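You operate a simulated robot arm through the tools that you are given. There is no shell and no other tool.

Carry out the task below with a simulated two-armed robot. There is one attempt and no reset: what you move stays moved.

## Task
Clamp the pump on the pole above its tray and set 50 ml/h.
Fine: clear of the tray; don't let it drop; then switch it on; volume 20 ml.

It is judged by the outcome, as a careful person would: the job done as asked, and still so three seconds after it is handed in. It fails if anything else is knocked over, pushed out of place, dropped, spilled or broken.

## Robot
Two 6-joint arms with two-finger parallel grippers on one trunk that stands fixed in place. Base frame: the origin is at the foot of the trunk, x ahead of it, y to its left, z up. Lengths are in mm, angles in rad, forces in N, time in s.
The left shoulder is at [20, 148, 841], the right one opposite. With the tool pointing down near the work surface each hand reaches from about 260 to 880 mm from the base axis, measured 20 degrees to its own side. Payload 4.4 kg a hand.
The TCP of each hand is the grasp point between the finger pads, 23 mm short of the fingertips. In the tool frame z runs along the fingers and y along their closing line. The gripper opens to 94 mm. The fingers are 38 mm wide and 10 mm thick; the gripper's body (54 by 96 mm) begins 39 mm behind the TCP.
Orientation is told as [roll, pitch, yaw] about the base's x, y, z axes, in that order, counted from this pose: with the fingers straight down and closing along the base's y, the tool's x points along the base's -x, its y along +y and its z along -z.

## Interface
- The arms move only by the tool jog_arm. It takes "left_deltas", "right_deltas" or both (then of equal length, played together; a hand with none holds still); each is a list of rows, each a list of 3 entries, a list of its own where there are three numbers: the shift along the base's x, y, z in m, then the turn, a rotation vector about the base's x, y, z in rad, then the gripper command, from -1 (shut) to 1 (fully open), values between in proportion. In form: [[[dx, dy, dz], [rx, ry, rz], fingers], ...]. A call has 1 to 20 rows; each row is the pose to reach, as a shift and turn from the pose commanded when the call began. A row lasts 0.2 s, in which the tool goes at most 50 mm and 0.15 rad; a call with a longer step from one row to the next is refused whole, and so is a gripper value outside its range. Where a pose cannot be reached the arm comes as near as it can. A force on the tool above 90 N (or 10 N above the force at the start of the call, whichever is more), or a blocked arm, ends the call early, and 0.2 s more pass. Each finger travels about 45 mm/s and halts on what it meets, pressing with about 28 N; the grip force reading is that of the motor and also rises with nothing between the fingers. The clock runs only during rows and for 0.2 s after the last one: add rows that repeat a pose to give the fingers time. It gives the time, the measured TCP pose, the force on the tool (base axes), the opening and the grip force at its end, in the units of the frame above (readings bear some noise), with the torque about the TCP (base axes, N m) and any sound that the robot's microphone picked up.
- Cameras (640 x 400 px; columns grow to the right, rows downward): "scene" is now at [63.9, -6, 1532]; the picture's right is [-0.06, -1.00, 0.00], its down [-0.44, 0.03, -0.90] and it looks along [0.90, -0.05, -0.44] (base axes); focal length 318 px, centre (320, 200). "left" rides on the left gripper at [86, -16, -74] in its tool frame; the picture's right is [0.18, 0.98, 0.00], its down [-0.58, 0.11, -0.81] and it looks along [-0.79, 0.15, 0.59] (tool axes); focal length 243 px, centre (320, 200). "right" rides on the right gripper at [86, 16, -74] in its tool frame; the picture's right is [-0.18, 0.98, 0.00], its down [-0.58, -0.11, -0.81] and it looks along [-0.79, -0.15, 0.59] (tool axes); focal length 243 px, centre (320, 200). There is no depth. A picture from a camera that has moved, and an enlarged one, comes with that camera's place and axes in the base frame and with its lens.
- snapshot(camera): a new picture of that camera. The clock stands still meanwhile.
- aim_head(pan, tilt): turns the head with the scene camera to pan (to the left, within 1.501 rad either way) and tilt (down, from -0.506 to 1.204), counted from straight ahead of the robot. It gives what a move gives.
- enlarge(camera, box): a new picture of the part [left, top, right, bottom] of that camera's present view, enlarged. The clock stands still meanwhile.
- sign_off(): hands the job in; it is judged then, once.

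Nothing tells you positions but the pictures and the camera data. Unless the task says otherwise, let go and move clear before handing in.

The tools are called after "Call:" as a command line: name --argument value ..., lists and objects as JSON in quotes. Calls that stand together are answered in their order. jog_arm: Moves the arms, as the interface text tells. Its arguments: {"type":"object","properties":{"left_deltas":{"type":"array","items":{"type":"array"}},"right_deltas":{"type":"array","items":{"type":"array"}}},"required":[]} The other tools are called the same way: aim_head (pan, tilt) turns the head that bears the scene camera; snapshot (camera) takes a picture; enlarge (camera, box) takes an enlarged picture of a part of a camera's view; sign_off () hands the job in.

At the start:

```text
clock: 0.0
left_tcp_pos: [499.7, 178.3, 1340.7]
left_tcp_rot: [-0.002, 0.0, -0.001]
left_force: [-0.8, -0.2, 0.3]
left_moment: [0.02, -0.01, 0.03]
left_gripper_width: 93.9
left_finger_force: 0.0
right_tcp_pos: [491.9, -198.0, 1382.8]
right_tcp_rot: [0.001, 0.0, 0.0]
right_force: [0.5, -0.1, -0.6]
right_moment: [0.0, -0.02, 0.02]
right_gripper_width: 93.9
right_finger_force: 0.1
head pan, tilt (commanded): [-0.059, 0.459]
```

scene: 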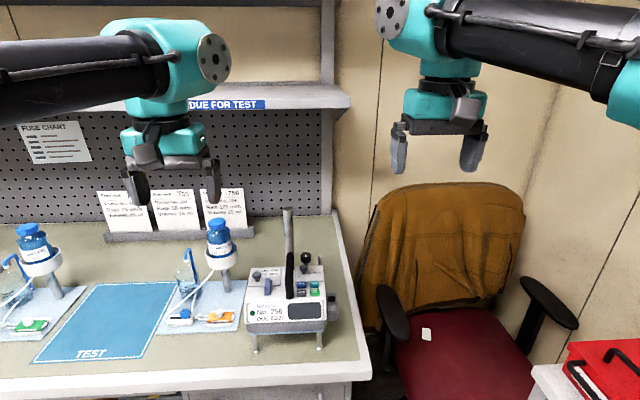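
right: 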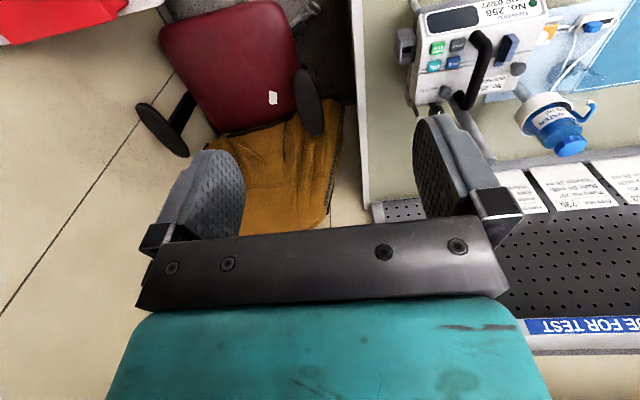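
left: 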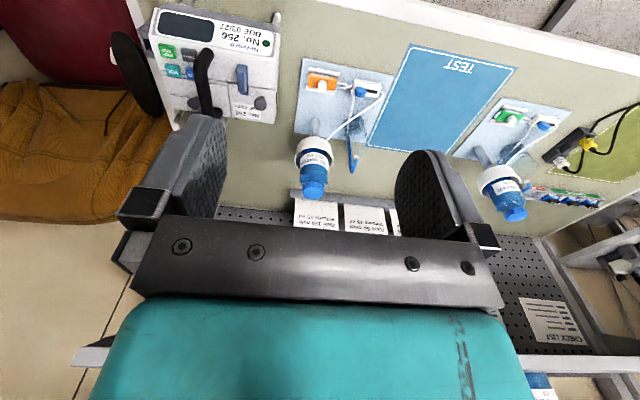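

I see a workbench with a pump-like device (No. 256) on a tray/stand near a pole, a blue TEST mat, two bottle stands on trays, and cards on a rack. I'll look closer before moving anything.

Call:
enlarge --camera "scene" --box '[220, 190, 380, 370]'

Call:
enlarge --camera "scene" --box '[90, 170, 270, 340]'

Call:
enlarge --camera "scene" --box '[0, 200, 160, 370]'

Call:
enlarge --camera "left" --box '[130, 0, 300, 140]'

Call:
enlarge --camera "right" --box '[380, 0, 640, 180]'

```text
2.22 times, centred on (300, 280) of scene
camera zoom: at [63.9, -6.0, 1532.0], right [-0.06, -1.0, 0.0], down [-0.44, 0.03, -0.9], along [0.9, -0.05, -0.44], focal length 708 px, centre (364, 22)
```

zoom: 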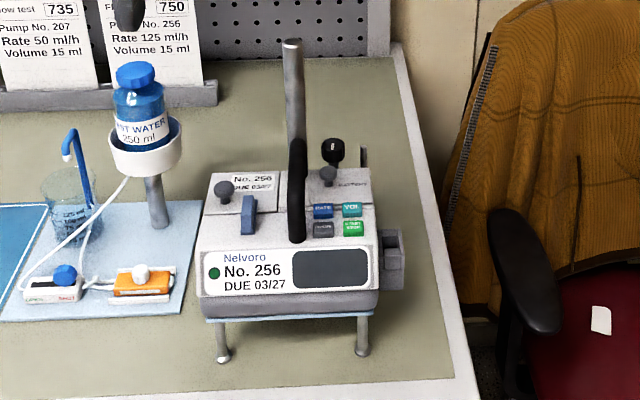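

```text
2.35 times, centred on (180, 255) of scene
camera zoom: at [63.9, -6.0, 1532.0], right [-0.06, -1.0, 0.0], down [-0.44, 0.03, -0.9], along [0.9, -0.05, -0.44], focal length 749 px, centre (649, 71)
```

zoom: 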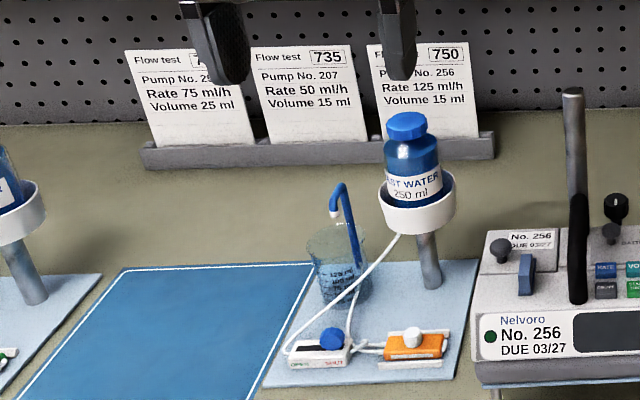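

```text
2.35 times, centred on (80, 285) of scene
camera zoom: at [63.9, -6.0, 1532.0], right [-0.06, -1.0, 0.0], down [-0.44, 0.03, -0.9], along [0.9, -0.05, -0.44], focal length 749 px, centre (885, 0)
```

zoom: 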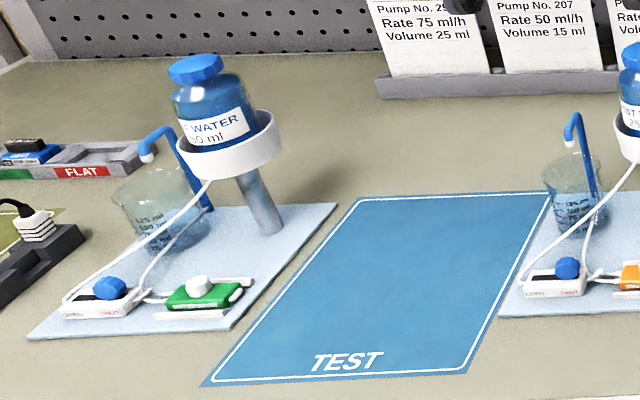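

```text
2.86 times, centred on (215, 70) of left
camera zoom: at [412.2, 162.3, 1414.6], right [-0.18, 0.98, 0.0], down [0.58, 0.11, 0.81], along [0.79, 0.15, -0.59], focal length 693 px, centre (620, 571)
```

zoom: 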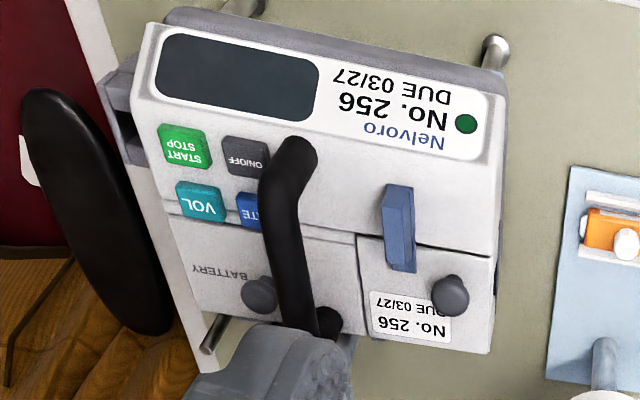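

```text
2.22 times, centred on (510, 90) of right
camera zoom: at [405.4, -181.6, 1459.3], right [0.18, 0.98, 0.0], down [0.58, -0.11, 0.81], along [0.79, -0.15, -0.59], focal length 539 px, centre (-102, 444)
```

zoom: 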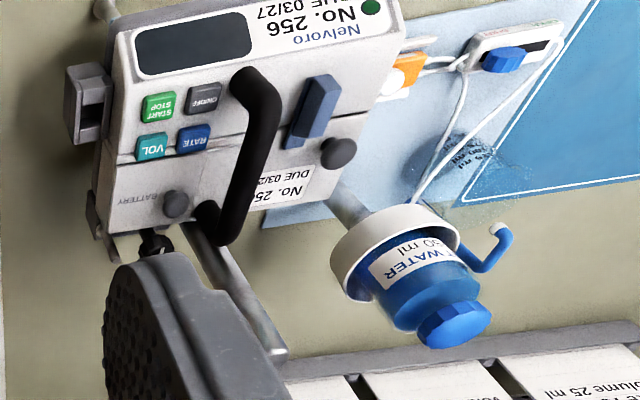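

The pump No. 256 sits on a small legged tray in front of a metal pole, with a black clamp knob at its back right. I'll look around the rest of the scene with the head before touching anything.

Call:
aim_head --pan 0.5 --tilt 0.6

Call:
snapshot --camera "scene"

Call:
aim_head --pan -0.7 --tilt 0.7

Call:
snapshot --camera "scene"

Call:
aim_head --pan -0.05 --tilt 0.7

Call:
snapshot --camera "scene"

```text
clock: 1.0
left_tcp_pos: [499.2, 178.1, 1338.8]
left_tcp_rot: [0.0, -0.001, -0.001]
left_force: [-0.6, -1.2, 0.1]
left_moment: [0.0, -0.01, -0.01]
left_gripper_width: 94.0
left_finger_force: 0.0
right_tcp_pos: [491.8, -197.7, 1383.4]
right_tcp_rot: [0.001, -0.001, 0.0]
right_force: [0.4, -0.3, 0.4]
right_moment: [0.01, 0.0, -0.01]
right_gripper_width: 94.0
right_finger_force: 0.1
head pan, tilt (commanded): [0.499, 0.6]
```

```text
taken
camera scene: at [49.9, 41.6, 1519.2], right [0.48, -0.88, 0.0], down [-0.5, -0.27, -0.83], along [0.72, 0.39, -0.56], focal length 318 px, centre (320, 200)
```

scene: 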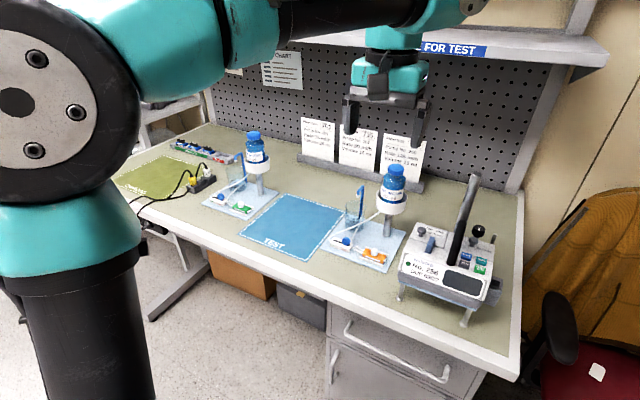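

```text
clock: 2.4
left_tcp_pos: [499.1, 177.6, 1339.1]
left_tcp_rot: [0.001, 0.002, 0.0]
left_force: [0.7, 1.0, 0.4]
left_moment: [-0.01, -0.01, -0.03]
left_gripper_width: 94.1
left_finger_force: 0.0
right_tcp_pos: [491.5, -197.0, 1383.1]
right_tcp_rot: [0.0, 0.002, 0.0]
right_force: [0.0, -0.4, 1.0]
right_moment: [-0.01, -0.03, 0.0]
right_gripper_width: 94.2
right_finger_force: 0.0
head pan, tilt (commanded): [-0.7, 0.7]
```

```text
taken
camera scene: at [37.3, -55.3, 1510.5], right [-0.64, -0.77, 0.0], down [-0.49, 0.41, -0.77], along [0.59, -0.49, -0.64], focal length 318 px, centre (320, 200)
```

scene: 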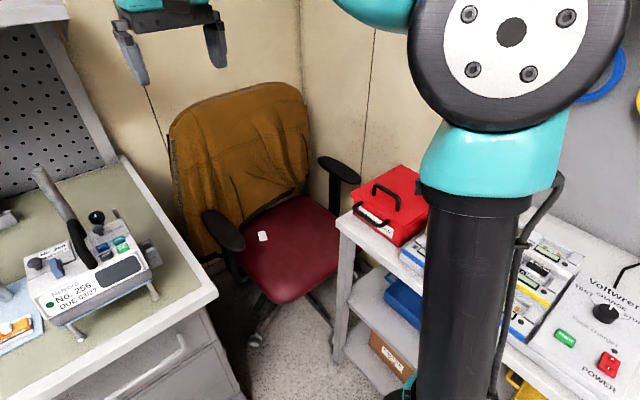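

```text
clock: 3.4
left_tcp_pos: [500.2, 178.2, 1339.5]
left_tcp_rot: [0.0, 0.0, -0.002]
left_force: [0.0, 0.3, -0.2]
left_moment: [-0.01, 0.01, 0.0]
left_gripper_width: 94.2
left_finger_force: 0.1
right_tcp_pos: [492.2, -197.4, 1383.3]
right_tcp_rot: [0.0, -0.001, -0.001]
right_force: [0.1, 0.0, -0.4]
right_moment: [-0.01, 0.02, -0.03]
right_gripper_width: 94.2
right_finger_force: 0.2
head pan, tilt (commanded): [-0.051, 0.7]
```

```text
taken
camera scene: at [57.1, -5.0, 1510.5], right [-0.05, -1.0, 0.0], down [-0.64, 0.03, -0.76], along [0.76, -0.04, -0.64], focal length 318 px, centre (320, 200)
```

scene: 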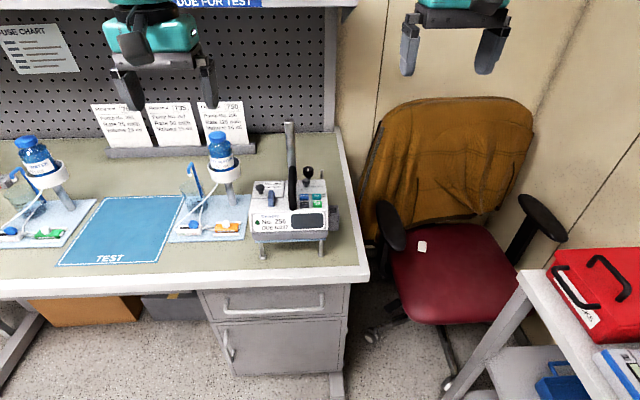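

The pump, its tray and pole are at the right end of the bench. I'll zoom in on the pump from the current head position, and check the chart and cards.

Call:
enlarge --camera "scene" --box '[240, 115, 350, 265]'

Call:
enlarge --camera "scene" --box '[160, 120, 260, 250]'

Call:
enlarge --camera "scene" --box '[0, 10, 100, 90]'

Call:
enlarge --camera "left" --box '[500, 160, 640, 400]'

```text
2.67 times, centred on (295, 190) of scene
camera zoom: at [57.1, -5.0, 1510.5], right [-0.05, -1.0, 0.0], down [-0.64, 0.03, -0.76], along [0.76, -0.04, -0.64], focal length 849 px, centre (387, 227)
```

zoom: 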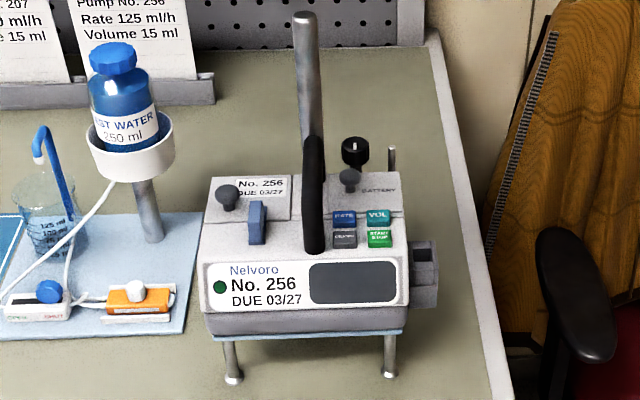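

```text
3.08 times, centred on (210, 185) of scene
camera zoom: at [57.1, -5.0, 1510.5], right [-0.05, -1.0, 0.0], down [-0.64, 0.03, -0.76], along [0.76, -0.04, -0.64], focal length 980 px, centre (658, 246)
```

zoom: 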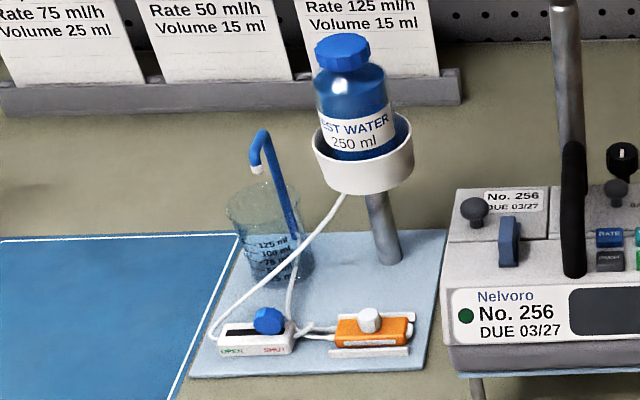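

```text
5.00 times, centred on (50, 50) of scene
camera zoom: at [57.1, -5.0, 1510.5], right [-0.05, -1.0, 0.0], down [-0.64, 0.03, -0.76], along [0.76, -0.04, -0.64], focal length 1592 px, centre (1670, 950)
```

zoom: 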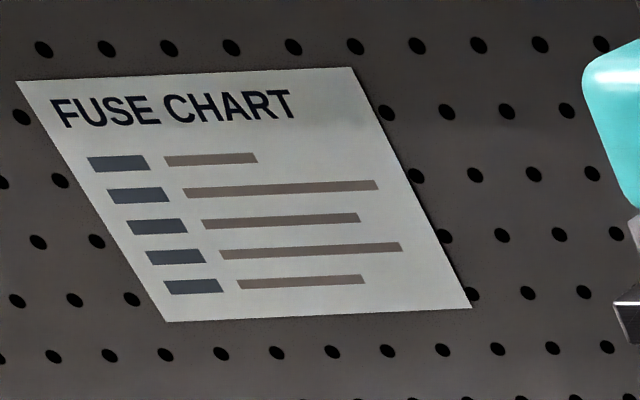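

```text
1.67 times, centred on (570, 280) of left
camera zoom: at [412.2, 162.3, 1414.6], right [-0.18, 0.98, 0.0], down [0.58, 0.11, 0.81], along [0.79, 0.15, -0.59], focal length 404 px, centre (-97, 67)
```

zoom: 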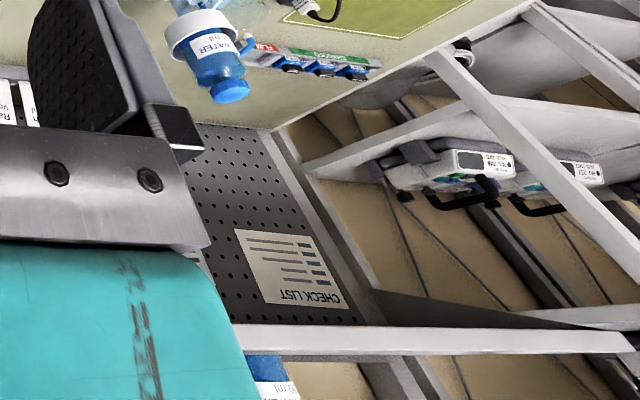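

The pole top triangulates to about (717, 30, 1183) and the pump's front face to about x≈584, y from 125 to -50, z≈1000. I'll bring the right hand round to its right side, held high, to look at the clamp from that side.

Call:
jog_arm --right_deltas '[[[0.018, 0.0, -0.014], [0, 0, 0.142], 0], [[0.036, 0.0, -0.028], [0, 0, 0.285], 0], [[0.054, 0.0, -0.042], [0, 0, 0.428], 0], [[0.072, 0.0, -0.056], [0, 0, 0.571], 0], [[0.09, 0.0, -0.07], [0, 0, 0.714], 0], [[0.108, 0.0, -0.084], [0, 0, 0.857], 0], [[0.126, 0.0, -0.098], [0, 0, 1.0], 0], [[0.144, 0.0, -0.112], [0, 0, 1.142], 0], [[0.162, 0.0, -0.126], [0, 0, 1.285], 0], [[0.18, 0.0, -0.14], [0, 0, 1.428], 0], [[0.198, 0.0, -0.153], [0, 0, 1.57], 0]]'

Call:
snapshot --camera "right"

Call:
snapshot --camera "scene"

```text
clock: 5.8
left_tcp_pos: [498.4, 179.4, 1339.2]
left_tcp_rot: [0.001, 0.002, 0.0]
left_force: [-0.5, 0.3, 1.3]
left_moment: [0.0, -0.02, 0.02]
left_gripper_width: 93.9
left_finger_force: 0.0
right_tcp_pos: [688.8, -195.9, 1229.5]
right_tcp_rot: [0.0, 0.0, 1.573]
right_force: [-0.6, -0.4, 0.1]
right_moment: [0.0, -0.03, 0.03]
right_gripper_width: 47.0
right_finger_force: 0.1
head pan, tilt (commanded): [-0.051, 0.7]
```

```text
taken
camera right: at [672.0, -283.2, 1306.1], right [-0.98, 0.18, 0.0], down [0.11, 0.58, 0.81], along [0.15, 0.79, -0.59], focal length 243 px, centre (320, 200)
```

right: 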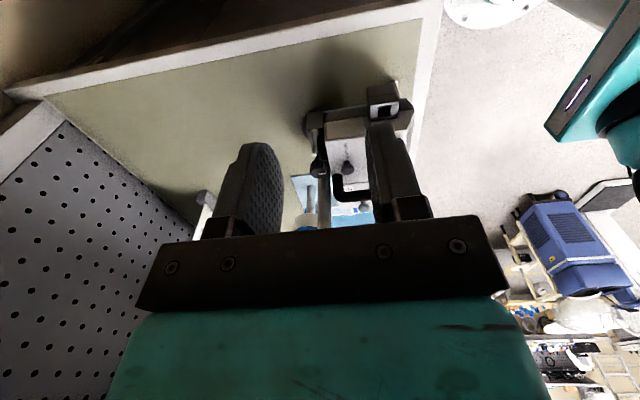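

```text
taken
camera scene: at [56.8, -4.9, 1510.6], right [-0.05, -1.0, 0.0], down [-0.64, 0.03, -0.77], along [0.76, -0.04, -0.64], focal length 318 px, centre (320, 200)
```

scene: 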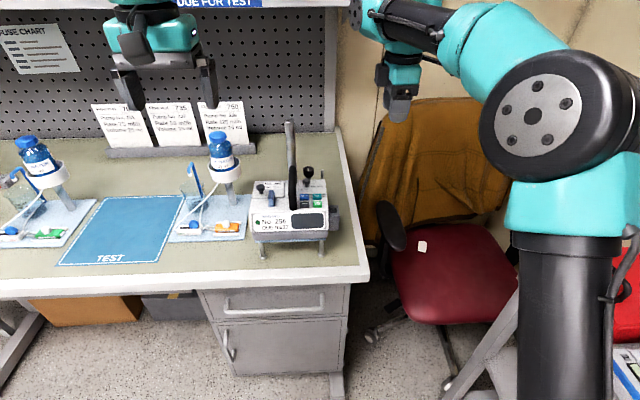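

From the right I can see the pump's back with the clamp arm, but the fingers hide part of it. I'll zoom in here.

Call:
enlarge --camera "right" --box '[270, 70, 430, 240]'

Call:
jog_arm --right_deltas '[[[0.03, 0.0, 0.0], [0, 0, 0], 1], [[0.06, 0.0, 0.0], [0, 0, 0], 1], [[0.09, 0.0, 0.0], [0, 0, 0], 1], [[0.09, 0.0, 0.0], [0, 0, 0], 1]]'

Call:
enlarge --camera "right" --box '[300, 40, 500, 240]'

```text
2.35 times, centred on (350, 155) of right
camera zoom: at [672.0, -283.2, 1306.1], right [-0.98, 0.18, 0.0], down [0.11, 0.58, 0.81], along [0.15, 0.79, -0.59], focal length 571 px, centre (249, 306)
```

zoom: 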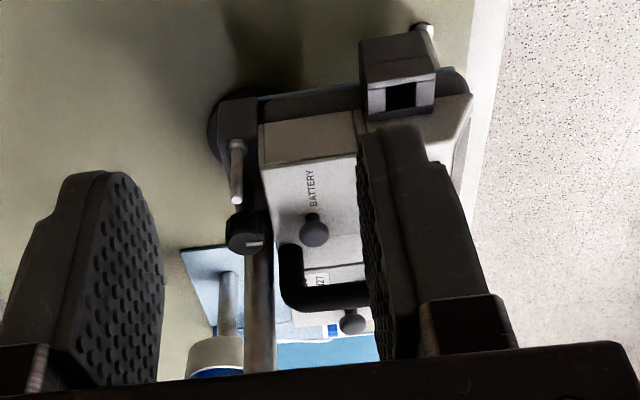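

```text
clock: 6.8
left_tcp_pos: [499.0, 178.9, 1340.4]
left_tcp_rot: [-0.003, -0.002, 0.001]
left_force: [0.3, -0.9, -0.2]
left_moment: [0.01, -0.03, 0.01]
left_gripper_width: 93.8
left_finger_force: 0.0
right_tcp_pos: [769.8, -196.3, 1225.6]
right_tcp_rot: [0.0, 0.001, 1.568]
right_force: [0.1, 0.5, -0.3]
right_moment: [-0.01, -0.04, -0.01]
right_gripper_width: 93.9
right_finger_force: 0.0
right hand out of reach, approached as far as the arm can: row 3, 4
head pan, tilt (commanded): [-0.051, 0.7]
```

```text
2.00 times, centred on (400, 140) of right
camera zoom: at [753.0, -283.7, 1301.6], right [-0.98, 0.19, 0.0], down [0.11, 0.58, 0.81], along [0.15, 0.79, -0.59], focal length 485 px, centre (160, 320)
```

zoom: 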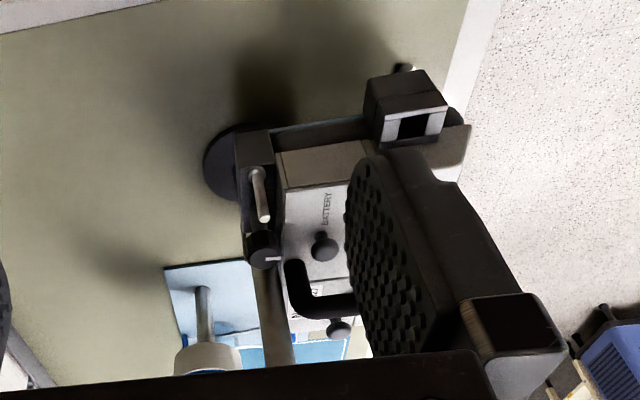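

The clamp is at the pump's back: a black knob, a silver pin and the pole passing behind. I'll move the right hand to a better viewpoint, fingers open, to frame the clamp between them.

Call:
jog_arm --right_deltas '[[[-0.03, 0.015, -0.01], [0, 0, 0], 1], [[-0.06, 0.03, -0.02], [0, 0, 0], 1], [[-0.085, 0.045, -0.03], [0, 0, 0], 1], [[-0.085, 0.045, -0.04], [0, 0, 0], 1], [[-0.085, 0.045, -0.04], [0, 0, 0], 1]]'

Call:
snapshot --camera "right"

Call:
enlarge --camera "right" --box '[220, 40, 430, 240]'

```text
clock: 8.0
left_tcp_pos: [497.7, 179.6, 1340.1]
left_tcp_rot: [-0.002, 0.001, 0.001]
left_force: [-0.4, -0.5, 1.5]
left_moment: [0.01, 0.02, -0.02]
left_gripper_width: 94.0
left_finger_force: 0.1
right_tcp_pos: [685.1, -150.6, 1184.7]
right_tcp_rot: [0.0, -0.001, 1.571]
right_force: [0.0, -1.1, 0.1]
right_moment: [0.0, 0.01, -0.02]
right_gripper_width: 94.0
right_finger_force: 0.1
head pan, tilt (commanded): [-0.051, 0.7]
```

```text
taken
camera right: at [668.5, -238.6, 1260.5], right [-0.98, 0.18, 0.0], down [0.11, 0.58, 0.81], along [0.15, 0.79, -0.59], focal length 243 px, centre (320, 200)
```

right: 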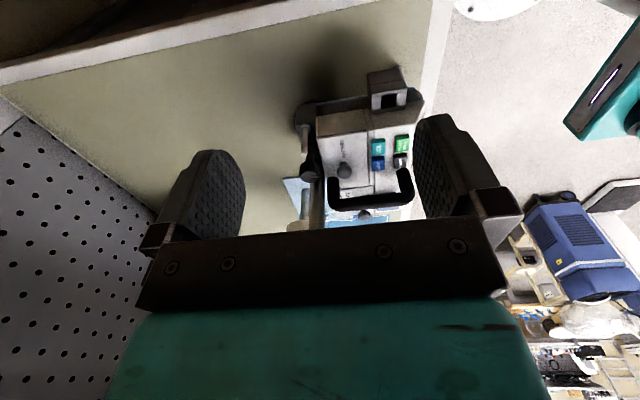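

```text
2.00 times, centred on (325, 140) of right
camera zoom: at [668.5, -238.6, 1260.5], right [-0.98, 0.18, 0.0], down [0.11, 0.58, 0.81], along [0.15, 0.79, -0.59], focal length 485 px, centre (310, 320)
```

zoom: 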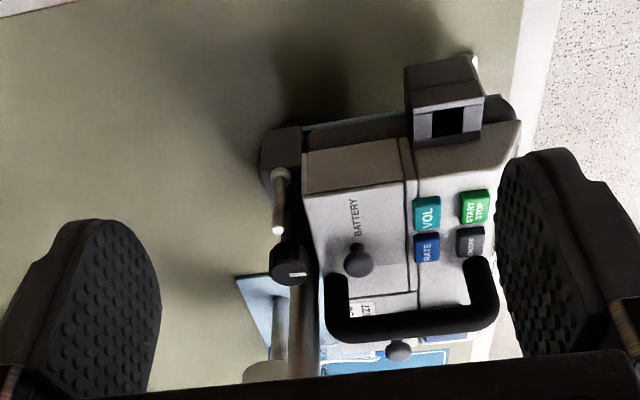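

The knob, a silver pin and the clamp block are all visible on the back right of the pump. I'll enlarge that part further.

Call:
enlarge --camera "right" --box '[290, 85, 360, 235]'

Call:
enlarge --camera "right" --box '[340, 60, 430, 160]'

Call:
enlarge --camera "scene" --box '[285, 150, 345, 215]'

```text
2.67 times, centred on (325, 160) of right
camera zoom: at [668.5, -238.6, 1260.5], right [-0.98, 0.18, 0.0], down [0.11, 0.58, 0.81], along [0.15, 0.79, -0.59], focal length 647 px, centre (307, 307)
```

zoom: 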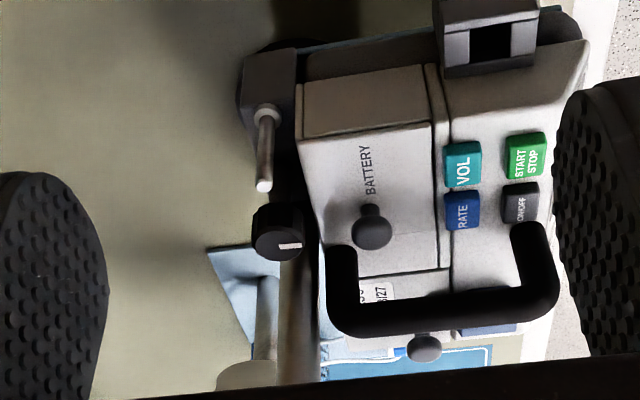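

```text
4.00 times, centred on (385, 110) of right
camera zoom: at [668.5, -238.6, 1260.5], right [-0.98, 0.18, 0.0], down [0.11, 0.58, 0.81], along [0.15, 0.79, -0.59], focal length 970 px, centre (60, 560)
```

zoom: 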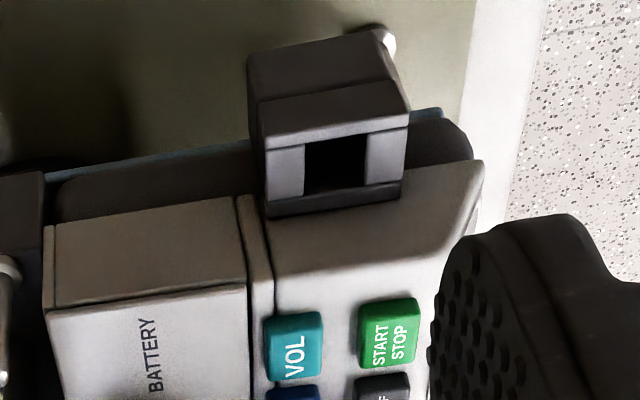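

```text
6.15 times, centred on (315, 182) of scene
camera zoom: at [57.1, -4.9, 1510.5], right [-0.05, -1.0, 0.0], down [-0.64, 0.03, -0.76], along [0.76, -0.04, -0.64], focal length 1959 px, centre (351, 308)
```

zoom: 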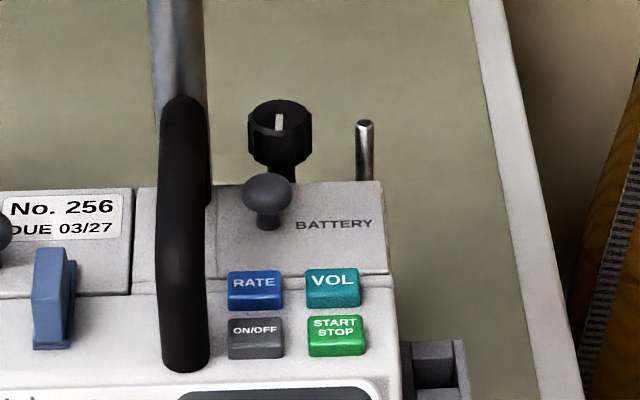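

The knob has a vertical axis with a white mark, and a vertical silver pin stands to its right. I'll get the left-side view with the left hand, staying well above the bottle.

Call:
jog_arm --left_deltas '[[[0.013, 0.001, -0.007], [0, 0, -0.142], 1], [[0.026, 0.002, -0.014], [0, 0, -0.285], 1], [[0.039, 0.003, -0.021], [0, 0, -0.428], 1], [[0.052, 0.004, -0.028], [0, 0, -0.571], 1], [[0.065, 0.005, -0.035], [0, 0, -0.714], 1], [[0.078, 0.006, -0.042], [0, 0, -0.857], 1], [[0.091, 0.007, -0.05], [0, 0, -1.0], 1], [[0.104, 0.008, -0.058], [0, 0, -1.142], 1], [[0.117, 0.009, -0.066], [0, 0, -1.285], 1], [[0.13, 0.01, -0.074], [0, 0, -1.428], 1], [[0.14, 0.01, -0.08], [0, 0, -1.57], 1], [[0.14, 0.01, -0.08], [0, 0, -1.57], 1]]'

Call:
snapshot --camera "left"

Call:
enlarge --camera "left" --box '[260, 60, 430, 230]'

```text
clock: 10.6
left_tcp_pos: [639.7, 189.4, 1259.7]
left_tcp_rot: [-0.002, 0.0, -1.571]
left_force: [-1.1, 0.4, 0.0]
left_moment: [0.03, 0.03, -0.01]
left_gripper_width: 94.0
left_finger_force: 0.0
right_tcp_pos: [685.2, -150.7, 1184.4]
right_tcp_rot: [0.001, 0.0, 1.571]
right_force: [-0.6, -0.8, -0.3]
right_moment: [-0.02, -0.02, 0.04]
right_gripper_width: 94.0
right_finger_force: 0.1
head pan, tilt (commanded): [-0.051, 0.7]
```

```text
taken
camera left: at [622.4, 275.5, 1334.8], right [0.98, 0.18, 0.0], down [0.11, -0.58, 0.81], along [0.15, -0.79, -0.59], focal length 243 px, centre (320, 200)
```

left: 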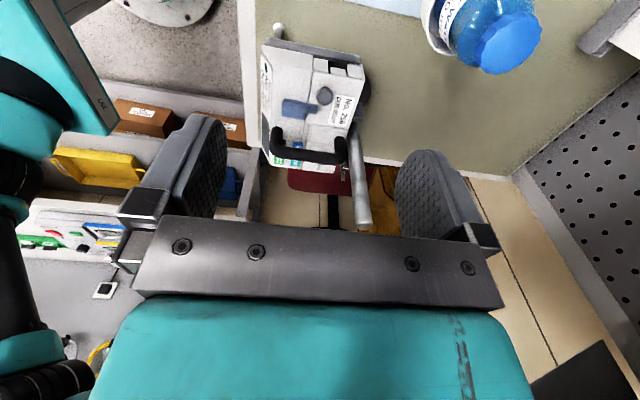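

```text
2.35 times, centred on (345, 145) of left
camera zoom: at [622.4, 275.5, 1334.8], right [0.98, 0.18, 0.0], down [0.11, -0.58, 0.81], along [0.15, -0.79, -0.59], focal length 571 px, centre (261, 329)
```

zoom: 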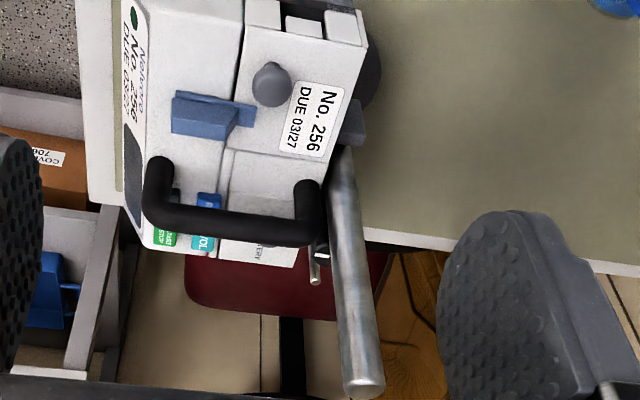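

The left side shows the pump's lids and tube lever; the clamp wraps toward the pole behind. I'll swing the left hand further round to look from behind.

Call:
jog_arm --left_deltas '[[[0.01, -0.008, -0.005], [0, 0, -0.14], 1], [[0.02, -0.016, -0.01], [0, 0, -0.28], 1], [[0.03, -0.024, -0.015], [0, 0, -0.42], 1], [[0.04, -0.032, -0.02], [0, 0, -0.56], 1], [[0.05, -0.04, -0.025], [0, 0, -0.7], 1], [[0.06, -0.05, -0.03], [0, 0, -0.84], 1], [[0.06, -0.05, -0.03], [0, 0, -0.84], 1]]'

Call:
snapshot --camera "left"

Call:
enlarge --camera "left" --box '[260, 60, 430, 230]'

```text
clock: 12.2
left_tcp_pos: [701.3, 138.5, 1228.2]
left_tcp_rot: [-0.001, -0.001, -2.413]
left_force: [-0.1, 0.9, -0.2]
left_moment: [-0.03, 0.02, 0.06]
left_gripper_width: 93.8
left_finger_force: 0.1
right_tcp_pos: [684.0, -151.5, 1185.2]
right_tcp_rot: [0.0, 0.0, 1.57]
right_force: [-0.6, -0.1, -0.3]
right_moment: [-0.01, 0.0, 0.02]
right_gripper_width: 94.1
right_finger_force: 0.1
head pan, tilt (commanded): [-0.051, 0.7]
```

```text
taken
camera left: at [753.8, 208.3, 1303.6], right [0.79, -0.61, 0.0], down [-0.36, -0.47, 0.81], along [-0.49, -0.64, -0.59], focal length 243 px, centre (320, 200)
```

left: 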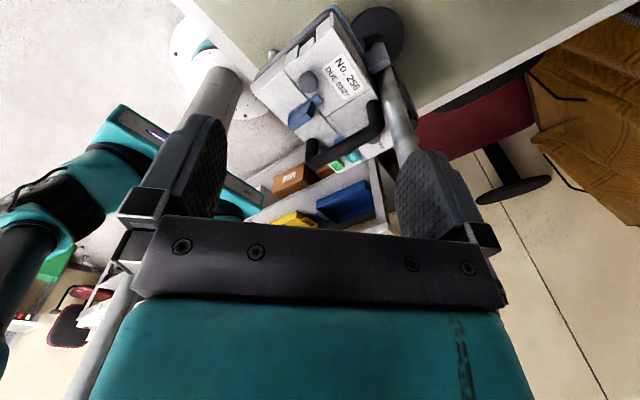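

```text
2.35 times, centred on (345, 145) of left
camera zoom: at [753.8, 208.3, 1303.6], right [0.79, -0.61, 0.0], down [-0.36, -0.47, 0.81], along [-0.49, -0.64, -0.59], focal length 571 px, centre (261, 329)
```

zoom: 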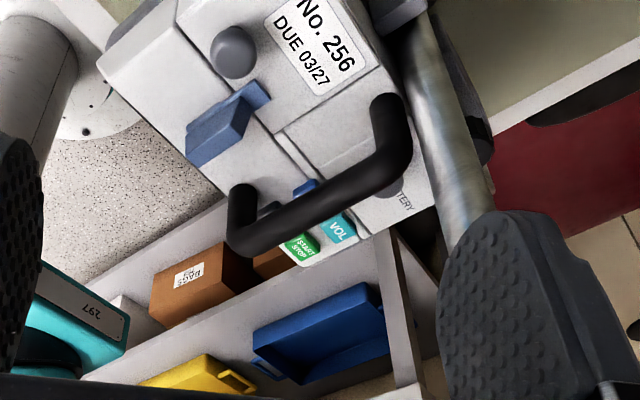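

Call:
enlarge --camera "left" --box '[300, 0, 440, 150]'

Call:
enlarge --camera "left" --box '[340, 0, 420, 80]'

```text
2.67 times, centred on (370, 75) of left
camera zoom: at [753.8, 208.3, 1303.6], right [0.79, -0.61, 0.0], down [-0.36, -0.47, 0.81], along [-0.49, -0.64, -0.59], focal length 647 px, centre (187, 533)
```

zoom: 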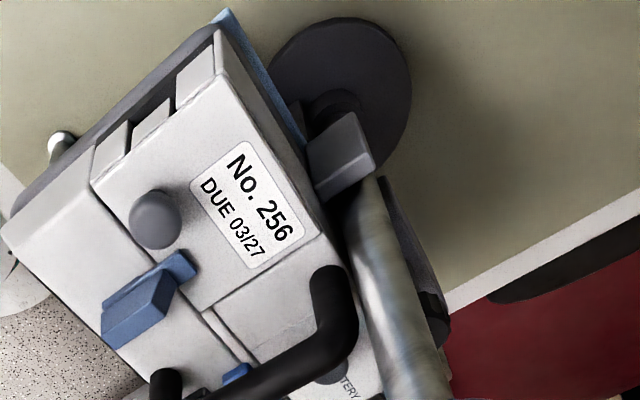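

```text
5.00 times, centred on (380, 40) of left
camera zoom: at [753.8, 208.3, 1303.6], right [0.79, -0.61, 0.0], down [-0.36, -0.47, 0.81], along [-0.49, -0.64, -0.59], focal length 1213 px, centre (20, 1000)
```

zoom: 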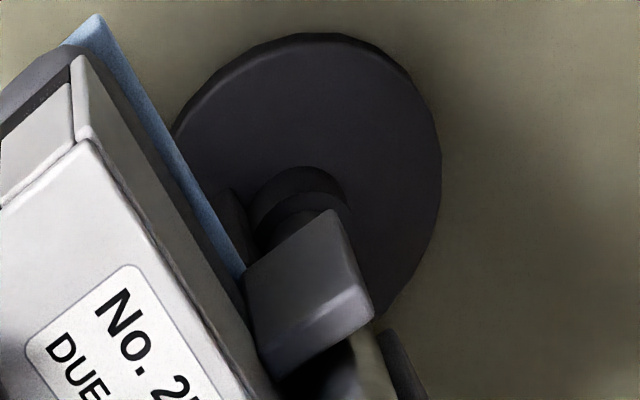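

The clamp has a fixed jaw left of the pole and something darker to its right. I'll swing the right hand round behind on its own side to see the knob, pin and moving jaw.

Call:
jog_arm --right_deltas '[[[0.004, 0.0, 0.0], [0, 0, 0.14], 1], [[0.008, 0.0, 0.0], [0, 0, 0.28], 1], [[0.012, 0.0, 0.0], [0, 0, 0.42], 1], [[0.016, 0.0, 0.0], [0, 0, 0.56], 1], [[0.02, 0.0, 0.0], [0, 0, 0.7], 1], [[0.025, 0.0, 0.0], [0, 0, 0.84], 1], [[0.025, 0.0, 0.0], [0, 0, 0.84], 1]]'

Call:
snapshot --camera "right"

Call:
enlarge --camera "right" --box '[220, 20, 420, 220]'

```text
clock: 13.8
left_tcp_pos: [700.9, 138.5, 1228.3]
left_tcp_rot: [0.0, 0.001, -2.411]
left_force: [-1.1, -0.7, 0.3]
left_moment: [-0.02, 0.02, -0.03]
left_gripper_width: 93.9
left_finger_force: 0.0
right_tcp_pos: [711.4, -153.2, 1186.5]
right_tcp_rot: [0.0, 0.001, 2.412]
right_force: [-0.9, 1.2, -0.1]
right_moment: [-0.01, -0.01, 0.01]
right_gripper_width: 94.0
right_finger_force: 0.1
head pan, tilt (commanded): [-0.051, 0.7]
```

```text
taken
camera right: at [764.4, -223.1, 1261.2], right [-0.79, -0.61, 0.0], down [-0.36, 0.47, 0.81], along [-0.49, 0.64, -0.59], focal length 243 px, centre (320, 200)
```

right: 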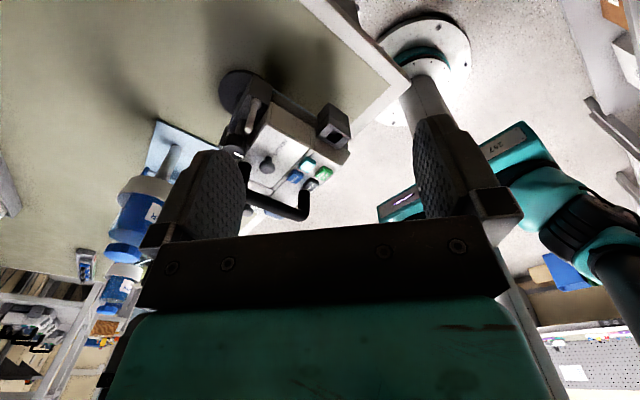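

```text
2.00 times, centred on (320, 120) of right
camera zoom: at [764.4, -223.1, 1261.2], right [-0.79, -0.61, 0.0], down [-0.36, 0.47, 0.81], along [-0.49, 0.64, -0.59], focal length 485 px, centre (320, 360)
```

zoom: 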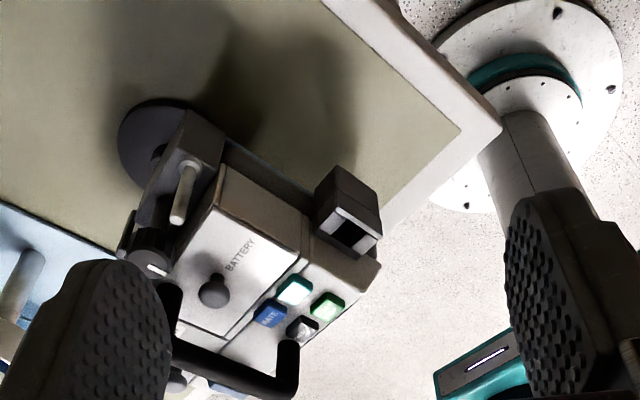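

The left finger hides the jaw from here; I'll shift the right hand slightly to get the clamp between the fingers.

Call:
jog_arm --right_deltas '[[[0.015, 0.015, -0.01], [0, 0, -0.08], 1], [[0.03, 0.03, -0.02], [0, 0, -0.16], 1], [[0.04, 0.04, -0.03], [0, 0, -0.2], 1], [[0.04, 0.04, -0.03], [0, 0, -0.2], 1]]'

Call:
enlarge --camera "right" --box '[220, 20, 400, 200]'

Call:
enlarge --camera "right" --box '[230, 40, 320, 140]'

```text
clock: 14.8
left_tcp_pos: [701.7, 139.3, 1228.4]
left_tcp_rot: [0.0, 0.0, -2.41]
left_force: [-1.0, 0.2, 0.7]
left_moment: [0.0, 0.03, 0.03]
left_gripper_width: 93.6
left_finger_force: 0.1
right_tcp_pos: [752.3, -108.8, 1154.0]
right_tcp_rot: [-0.001, -0.001, 2.209]
right_force: [-0.1, 0.5, -0.2]
right_moment: [0.04, 0.0, -0.01]
right_gripper_width: 94.0
right_finger_force: 0.1
head pan, tilt (commanded): [-0.051, 0.7]
```

```text
2.22 times, centred on (310, 110) of right
camera zoom: at [790.3, -190.1, 1229.6], right [-0.9, -0.44, 0.0], down [-0.26, 0.53, 0.81], along [-0.35, 0.72, -0.59], focal length 539 px, centre (342, 400)
```

zoom: 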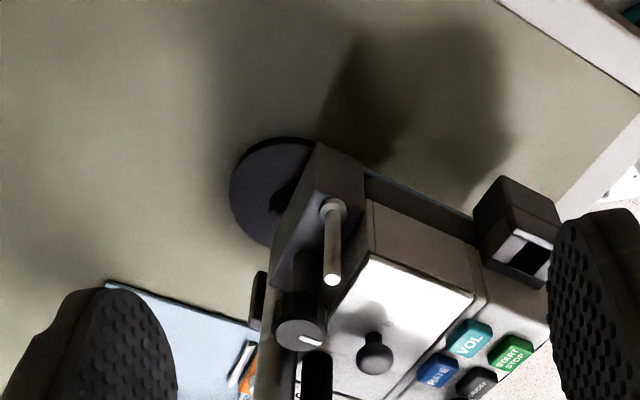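

```text
4.00 times, centred on (275, 90) of right
camera zoom: at [790.3, -190.1, 1229.6], right [-0.9, -0.44, 0.0], down [-0.26, 0.53, 0.81], along [-0.35, 0.72, -0.59], focal length 970 px, centre (500, 640)
```

zoom: 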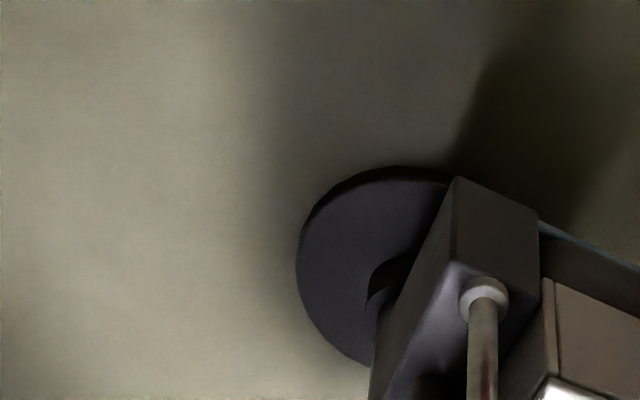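

The clamp block, vertical pin and knob sit behind the pump; I want a near-horizontal view. I'll pull the right hand back to yaw 90°, then tilt it up so its camera looks level from the right side.

Call:
jog_arm --right_deltas '[[[-0.006, -0.014, 0.0], [0, 0, -0.13], 1], [[-0.012, -0.028, 0.0], [0, 0, -0.26], 1], [[-0.02, -0.042, 0.0], [0, 0, -0.39], 1], [[-0.028, -0.056, 0.0], [0, 0, -0.52], 1], [[-0.036, -0.07, 0.0], [0, 0, -0.639], 1], [[-0.036, -0.07, 0.0], [0, 0, -0.639], 1]]'

Call:
jog_arm --right_deltas '[[[0, 0, -0.02], [0.125, 0, 0], 1], [[0, 0, -0.04], [0.25, 0, 0], 1], [[0, 0, -0.06], [0.375, 0, 0], 1], [[0, 0, -0.08], [0.5, 0, 0], 1], [[0, 0, -0.08], [0.5, 0, 0], 1]]'

Call:
snapshot --camera "right"

Call:
enlarge --camera "right" --box '[220, 60, 430, 260]'

```text
clock: 16.2
left_tcp_pos: [701.2, 137.5, 1229.6]
left_tcp_rot: [0.0, 0.0, -2.41]
left_force: [0.5, -0.2, 0.4]
left_moment: [0.0, 0.0, -0.02]
left_gripper_width: 94.0
left_finger_force: 0.1
right_tcp_pos: [717.0, -182.5, 1154.6]
right_tcp_rot: [0.0, 0.001, 1.57]
right_force: [-0.9, 0.8, 0.1]
right_moment: [0.0, 0.01, 0.02]
right_gripper_width: 93.9
right_finger_force: 0.0
head pan, tilt (commanded): [-0.051, 0.7]
```

```text
clock: 17.4
left_tcp_pos: [700.9, 139.3, 1229.5]
left_tcp_rot: [-0.002, -0.001, -2.411]
left_force: [-0.7, 0.6, 0.1]
left_moment: [-0.02, 0.01, 0.0]
left_gripper_width: 94.1
left_finger_force: 0.1
right_tcp_pos: [715.8, -180.7, 1075.2]
right_tcp_rot: [0.001, -0.501, 1.571]
right_force: [-0.1, -0.3, 0.0]
right_moment: [0.04, -0.01, 0.03]
right_gripper_width: 94.0
right_finger_force: 0.1
head pan, tilt (commanded): [-0.051, 0.7]
```

```text
taken
camera right: at [699.6, -294.2, 1100.2], right [-0.98, 0.16, 0.09], down [0.11, 0.12, 0.99], along [0.15, 0.98, -0.14], focal length 243 px, centre (320, 200)
```

right: 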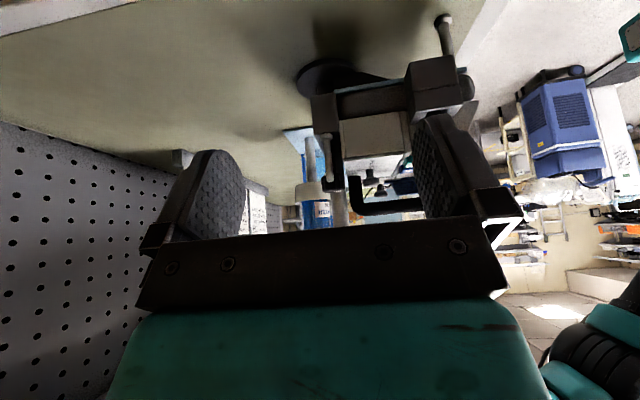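

```text
2.00 times, centred on (325, 160) of right
camera zoom: at [699.6, -294.2, 1100.2], right [-0.98, 0.16, 0.09], down [0.11, 0.12, 0.99], along [0.15, 0.98, -0.14], focal length 485 px, centre (310, 280)
```

zoom: 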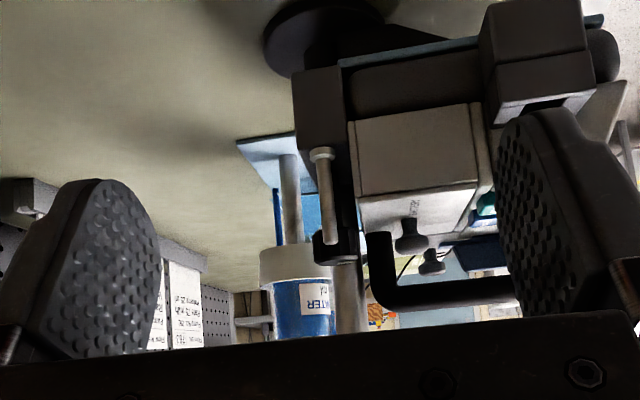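

Call:
enlarge --camera "right" --box '[300, 80, 370, 215]'

Call:
enlarge --camera "right" --box '[300, 120, 350, 200]'

Call:
enlarge --camera "right" --box '[280, 0, 490, 120]'

```text
2.96 times, centred on (335, 148) of right
camera zoom: at [699.6, -294.2, 1100.2], right [-0.98, 0.16, 0.09], down [0.11, 0.12, 0.99], along [0.15, 0.98, -0.14], focal length 719 px, centre (276, 356)
```

zoom: 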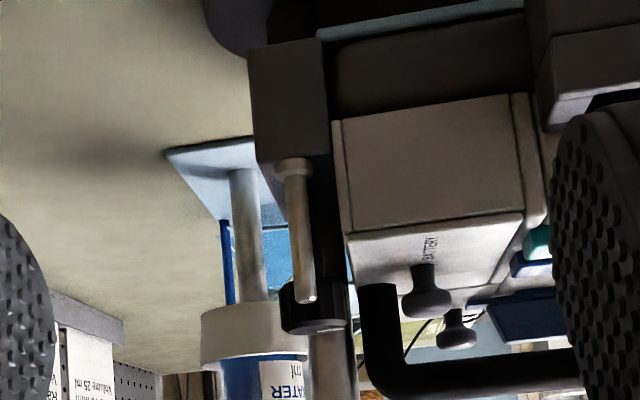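

```text
5.00 times, centred on (325, 160) of right
camera zoom: at [699.6, -294.2, 1100.2], right [-0.98, 0.16, 0.09], down [0.11, 0.12, 0.99], along [0.15, 0.98, -0.14], focal length 1213 px, centre (295, 400)
```

zoom: 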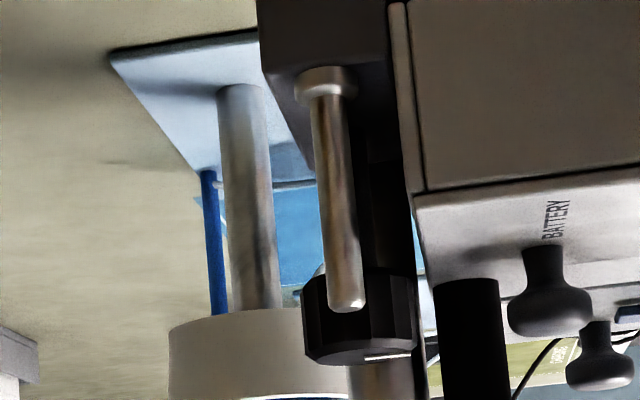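

```text
3.05 times, centred on (385, 60) of right
camera zoom: at [699.6, -294.2, 1100.2], right [-0.98, 0.16, 0.09], down [0.11, 0.12, 0.99], along [0.15, 0.98, -0.14], focal length 739 px, centre (122, 627)
```

zoom: 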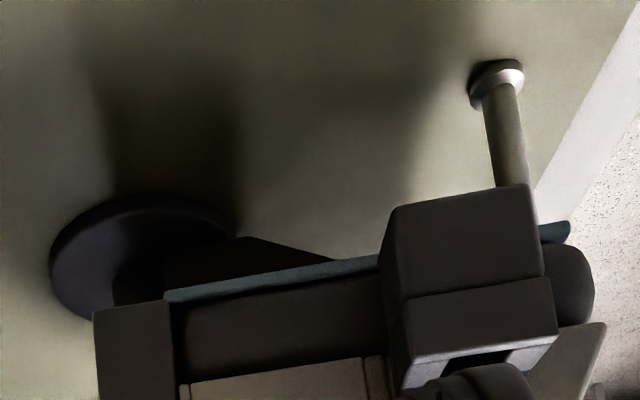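

The silver pin rises from the top of the clamp block and the knob is between it and the pole. I'd like a top-down view too: I'll return the left hand to its upright pose out of the way and bring the right hand up and over, high above the pole.

Call:
jog_arm --left_deltas '[[[-0.01, 0.003, 0.008], [0, 0, 0.142], 1], [[-0.02, 0.006, 0.016], [0, 0, 0.284], 1], [[-0.03, 0.009, 0.024], [0, 0, 0.426], 1], [[-0.04, 0.012, 0.032], [0, 0, 0.568], 1], [[-0.05, 0.015, 0.04], [0, 0, 0.71], 1], [[-0.06, 0.018, 0.048], [0, 0, 0.852], 1], [[-0.07, 0.021, 0.056], [0, 0, 0.994], 1], [[-0.08, 0.024, 0.064], [0, 0, 1.136], 1], [[-0.09, 0.027, 0.072], [0, 0, 1.278], 1], [[-0.1, 0.03, 0.08], [0, 0, 1.42], 1], [[-0.11, 0.033, 0.088], [0, 0, 1.562], 1], [[-0.12, 0.036, 0.096], [0, 0, 1.704], 1], [[-0.13, 0.039, 0.1], [0, 0, 1.846], 1], [[-0.14, 0.04, 0.1], [0, 0, 1.988], 1], [[-0.15, 0.04, 0.1], [0, 0, 2.13], 1], [[-0.16, 0.04, 0.1], [0, 0, 2.27], 1], [[-0.17, 0.04, 0.1], [0, 0, 2.411], 1]]' --right_deltas '[[[0, -0.01, 0.015], [-0.125, 0, 0], 1], [[0, -0.02, 0.03], [-0.25, 0, 0], 1], [[0, -0.03, 0.045], [-0.375, 0, 0], 1], [[0, -0.03, 0.06], [-0.5, 0, 0], 1], [[0, -0.03, 0.08], [-0.5, 0, 0], 1], [[0, -0.03, 0.1], [-0.5, 0, 0], 1], [[0, -0.03, 0.12], [-0.5, 0, 0], 1], [[0, -0.03, 0.14], [-0.5, 0, 0], 1], [[0, -0.03, 0.16], [-0.5, 0, 0], 1], [[0, -0.03, 0.18], [-0.5, 0, 0], 1], [[-0.01, -0.03, 0.195], [-0.5, 0, 0], 1], [[-0.02, -0.03, 0.195], [-0.5, 0, 0], 1], [[-0.03, -0.03, 0.195], [-0.5, 0, 0], 1], [[-0.03, -0.03, 0.195], [-0.5, 0, 0], 1], [[-0.03, -0.03, 0.195], [-0.5, 0, 0], 1], [[-0.03, -0.03, 0.195], [-0.5, 0, 0], 1], [[-0.03, -0.03, 0.195], [-0.5, 0, 0], 1]]'

Call:
jog_arm --right_deltas '[[[0, 0.016, 0], [0, 0, -0.142], 1], [[0, 0.032, 0], [0, 0, -0.285], 1], [[0, 0.048, 0], [0, 0, -0.428], 1], [[0, 0.064, 0], [0, 0, -0.571], 1], [[0, 0.08, 0], [0, 0, -0.714], 1], [[0, 0.096, 0], [0, 0, -0.857], 1], [[0, 0.112, 0], [0, 0, -1.0], 1], [[0, 0.128, 0], [0, 0, -1.142], 1], [[0, 0.144, 0], [0, 0, -1.285], 1], [[0, 0.16, 0], [0, 0, -1.428], 1], [[0, 0.178, 0], [0, 0, -1.57], 1], [[0, 0.178, 0], [0, 0, -1.57], 1]]'

Call:
snapshot --camera "right"

Call:
enlarge --camera "right" --box '[220, 0, 420, 150]'

```text
clock: 21.0
left_tcp_pos: [527.6, 180.0, 1330.1]
left_tcp_rot: [-0.001, -0.001, 0.003]
left_force: [0.1, -0.1, 0.7]
left_moment: [0.01, 0.03, -0.01]
left_gripper_width: 94.3
left_finger_force: 0.1
right_tcp_pos: [687.2, -212.8, 1269.5]
right_tcp_rot: [0.001, 0.002, 1.57]
right_force: [0.2, -0.2, 0.1]
right_moment: [0.01, 0.04, -0.02]
right_gripper_width: 94.3
right_finger_force: 0.2
head pan, tilt (commanded): [-0.051, 0.7]
```

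```text
clock: 23.6
left_tcp_pos: [527.0, 179.3, 1331.2]
left_tcp_rot: [-0.002, -0.001, 0.002]
left_force: [-0.7, 0.2, -0.3]
left_moment: [0.01, -0.03, 0.02]
left_gripper_width: 94.1
left_finger_force: 0.1
right_tcp_pos: [685.2, -33.3, 1269.2]
right_tcp_rot: [-0.001, -0.001, 0.0]
right_force: [-0.1, 1.0, -1.4]
right_moment: [-0.02, -0.01, 0.0]
right_gripper_width: 93.5
right_finger_force: 0.0
head pan, tilt (commanded): [-0.051, 0.7]
```

```text
taken
camera right: at [598.5, -17.9, 1345.5], right [0.18, 0.98, 0.0], down [0.58, -0.11, 0.81], along [0.79, -0.15, -0.59], focal length 243 px, centre (320, 200)
```

right: 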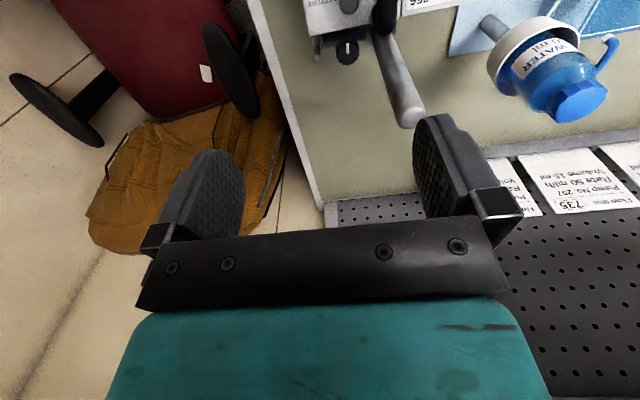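

```text
2.67 times, centred on (320, 75) of right
camera zoom: at [598.5, -17.9, 1345.5], right [0.18, 0.98, 0.0], down [0.58, -0.11, 0.81], along [0.79, -0.15, -0.59], focal length 647 px, centre (320, 533)
```

zoom: 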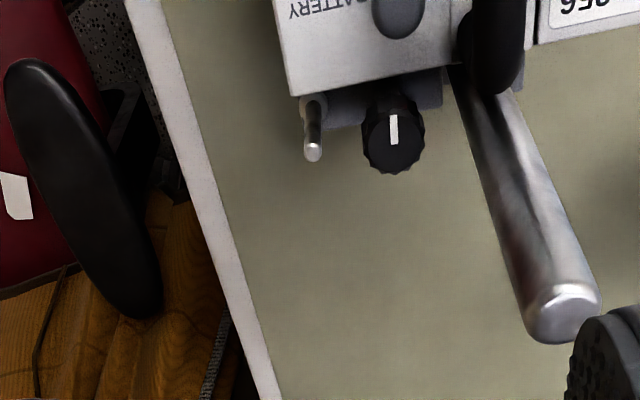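

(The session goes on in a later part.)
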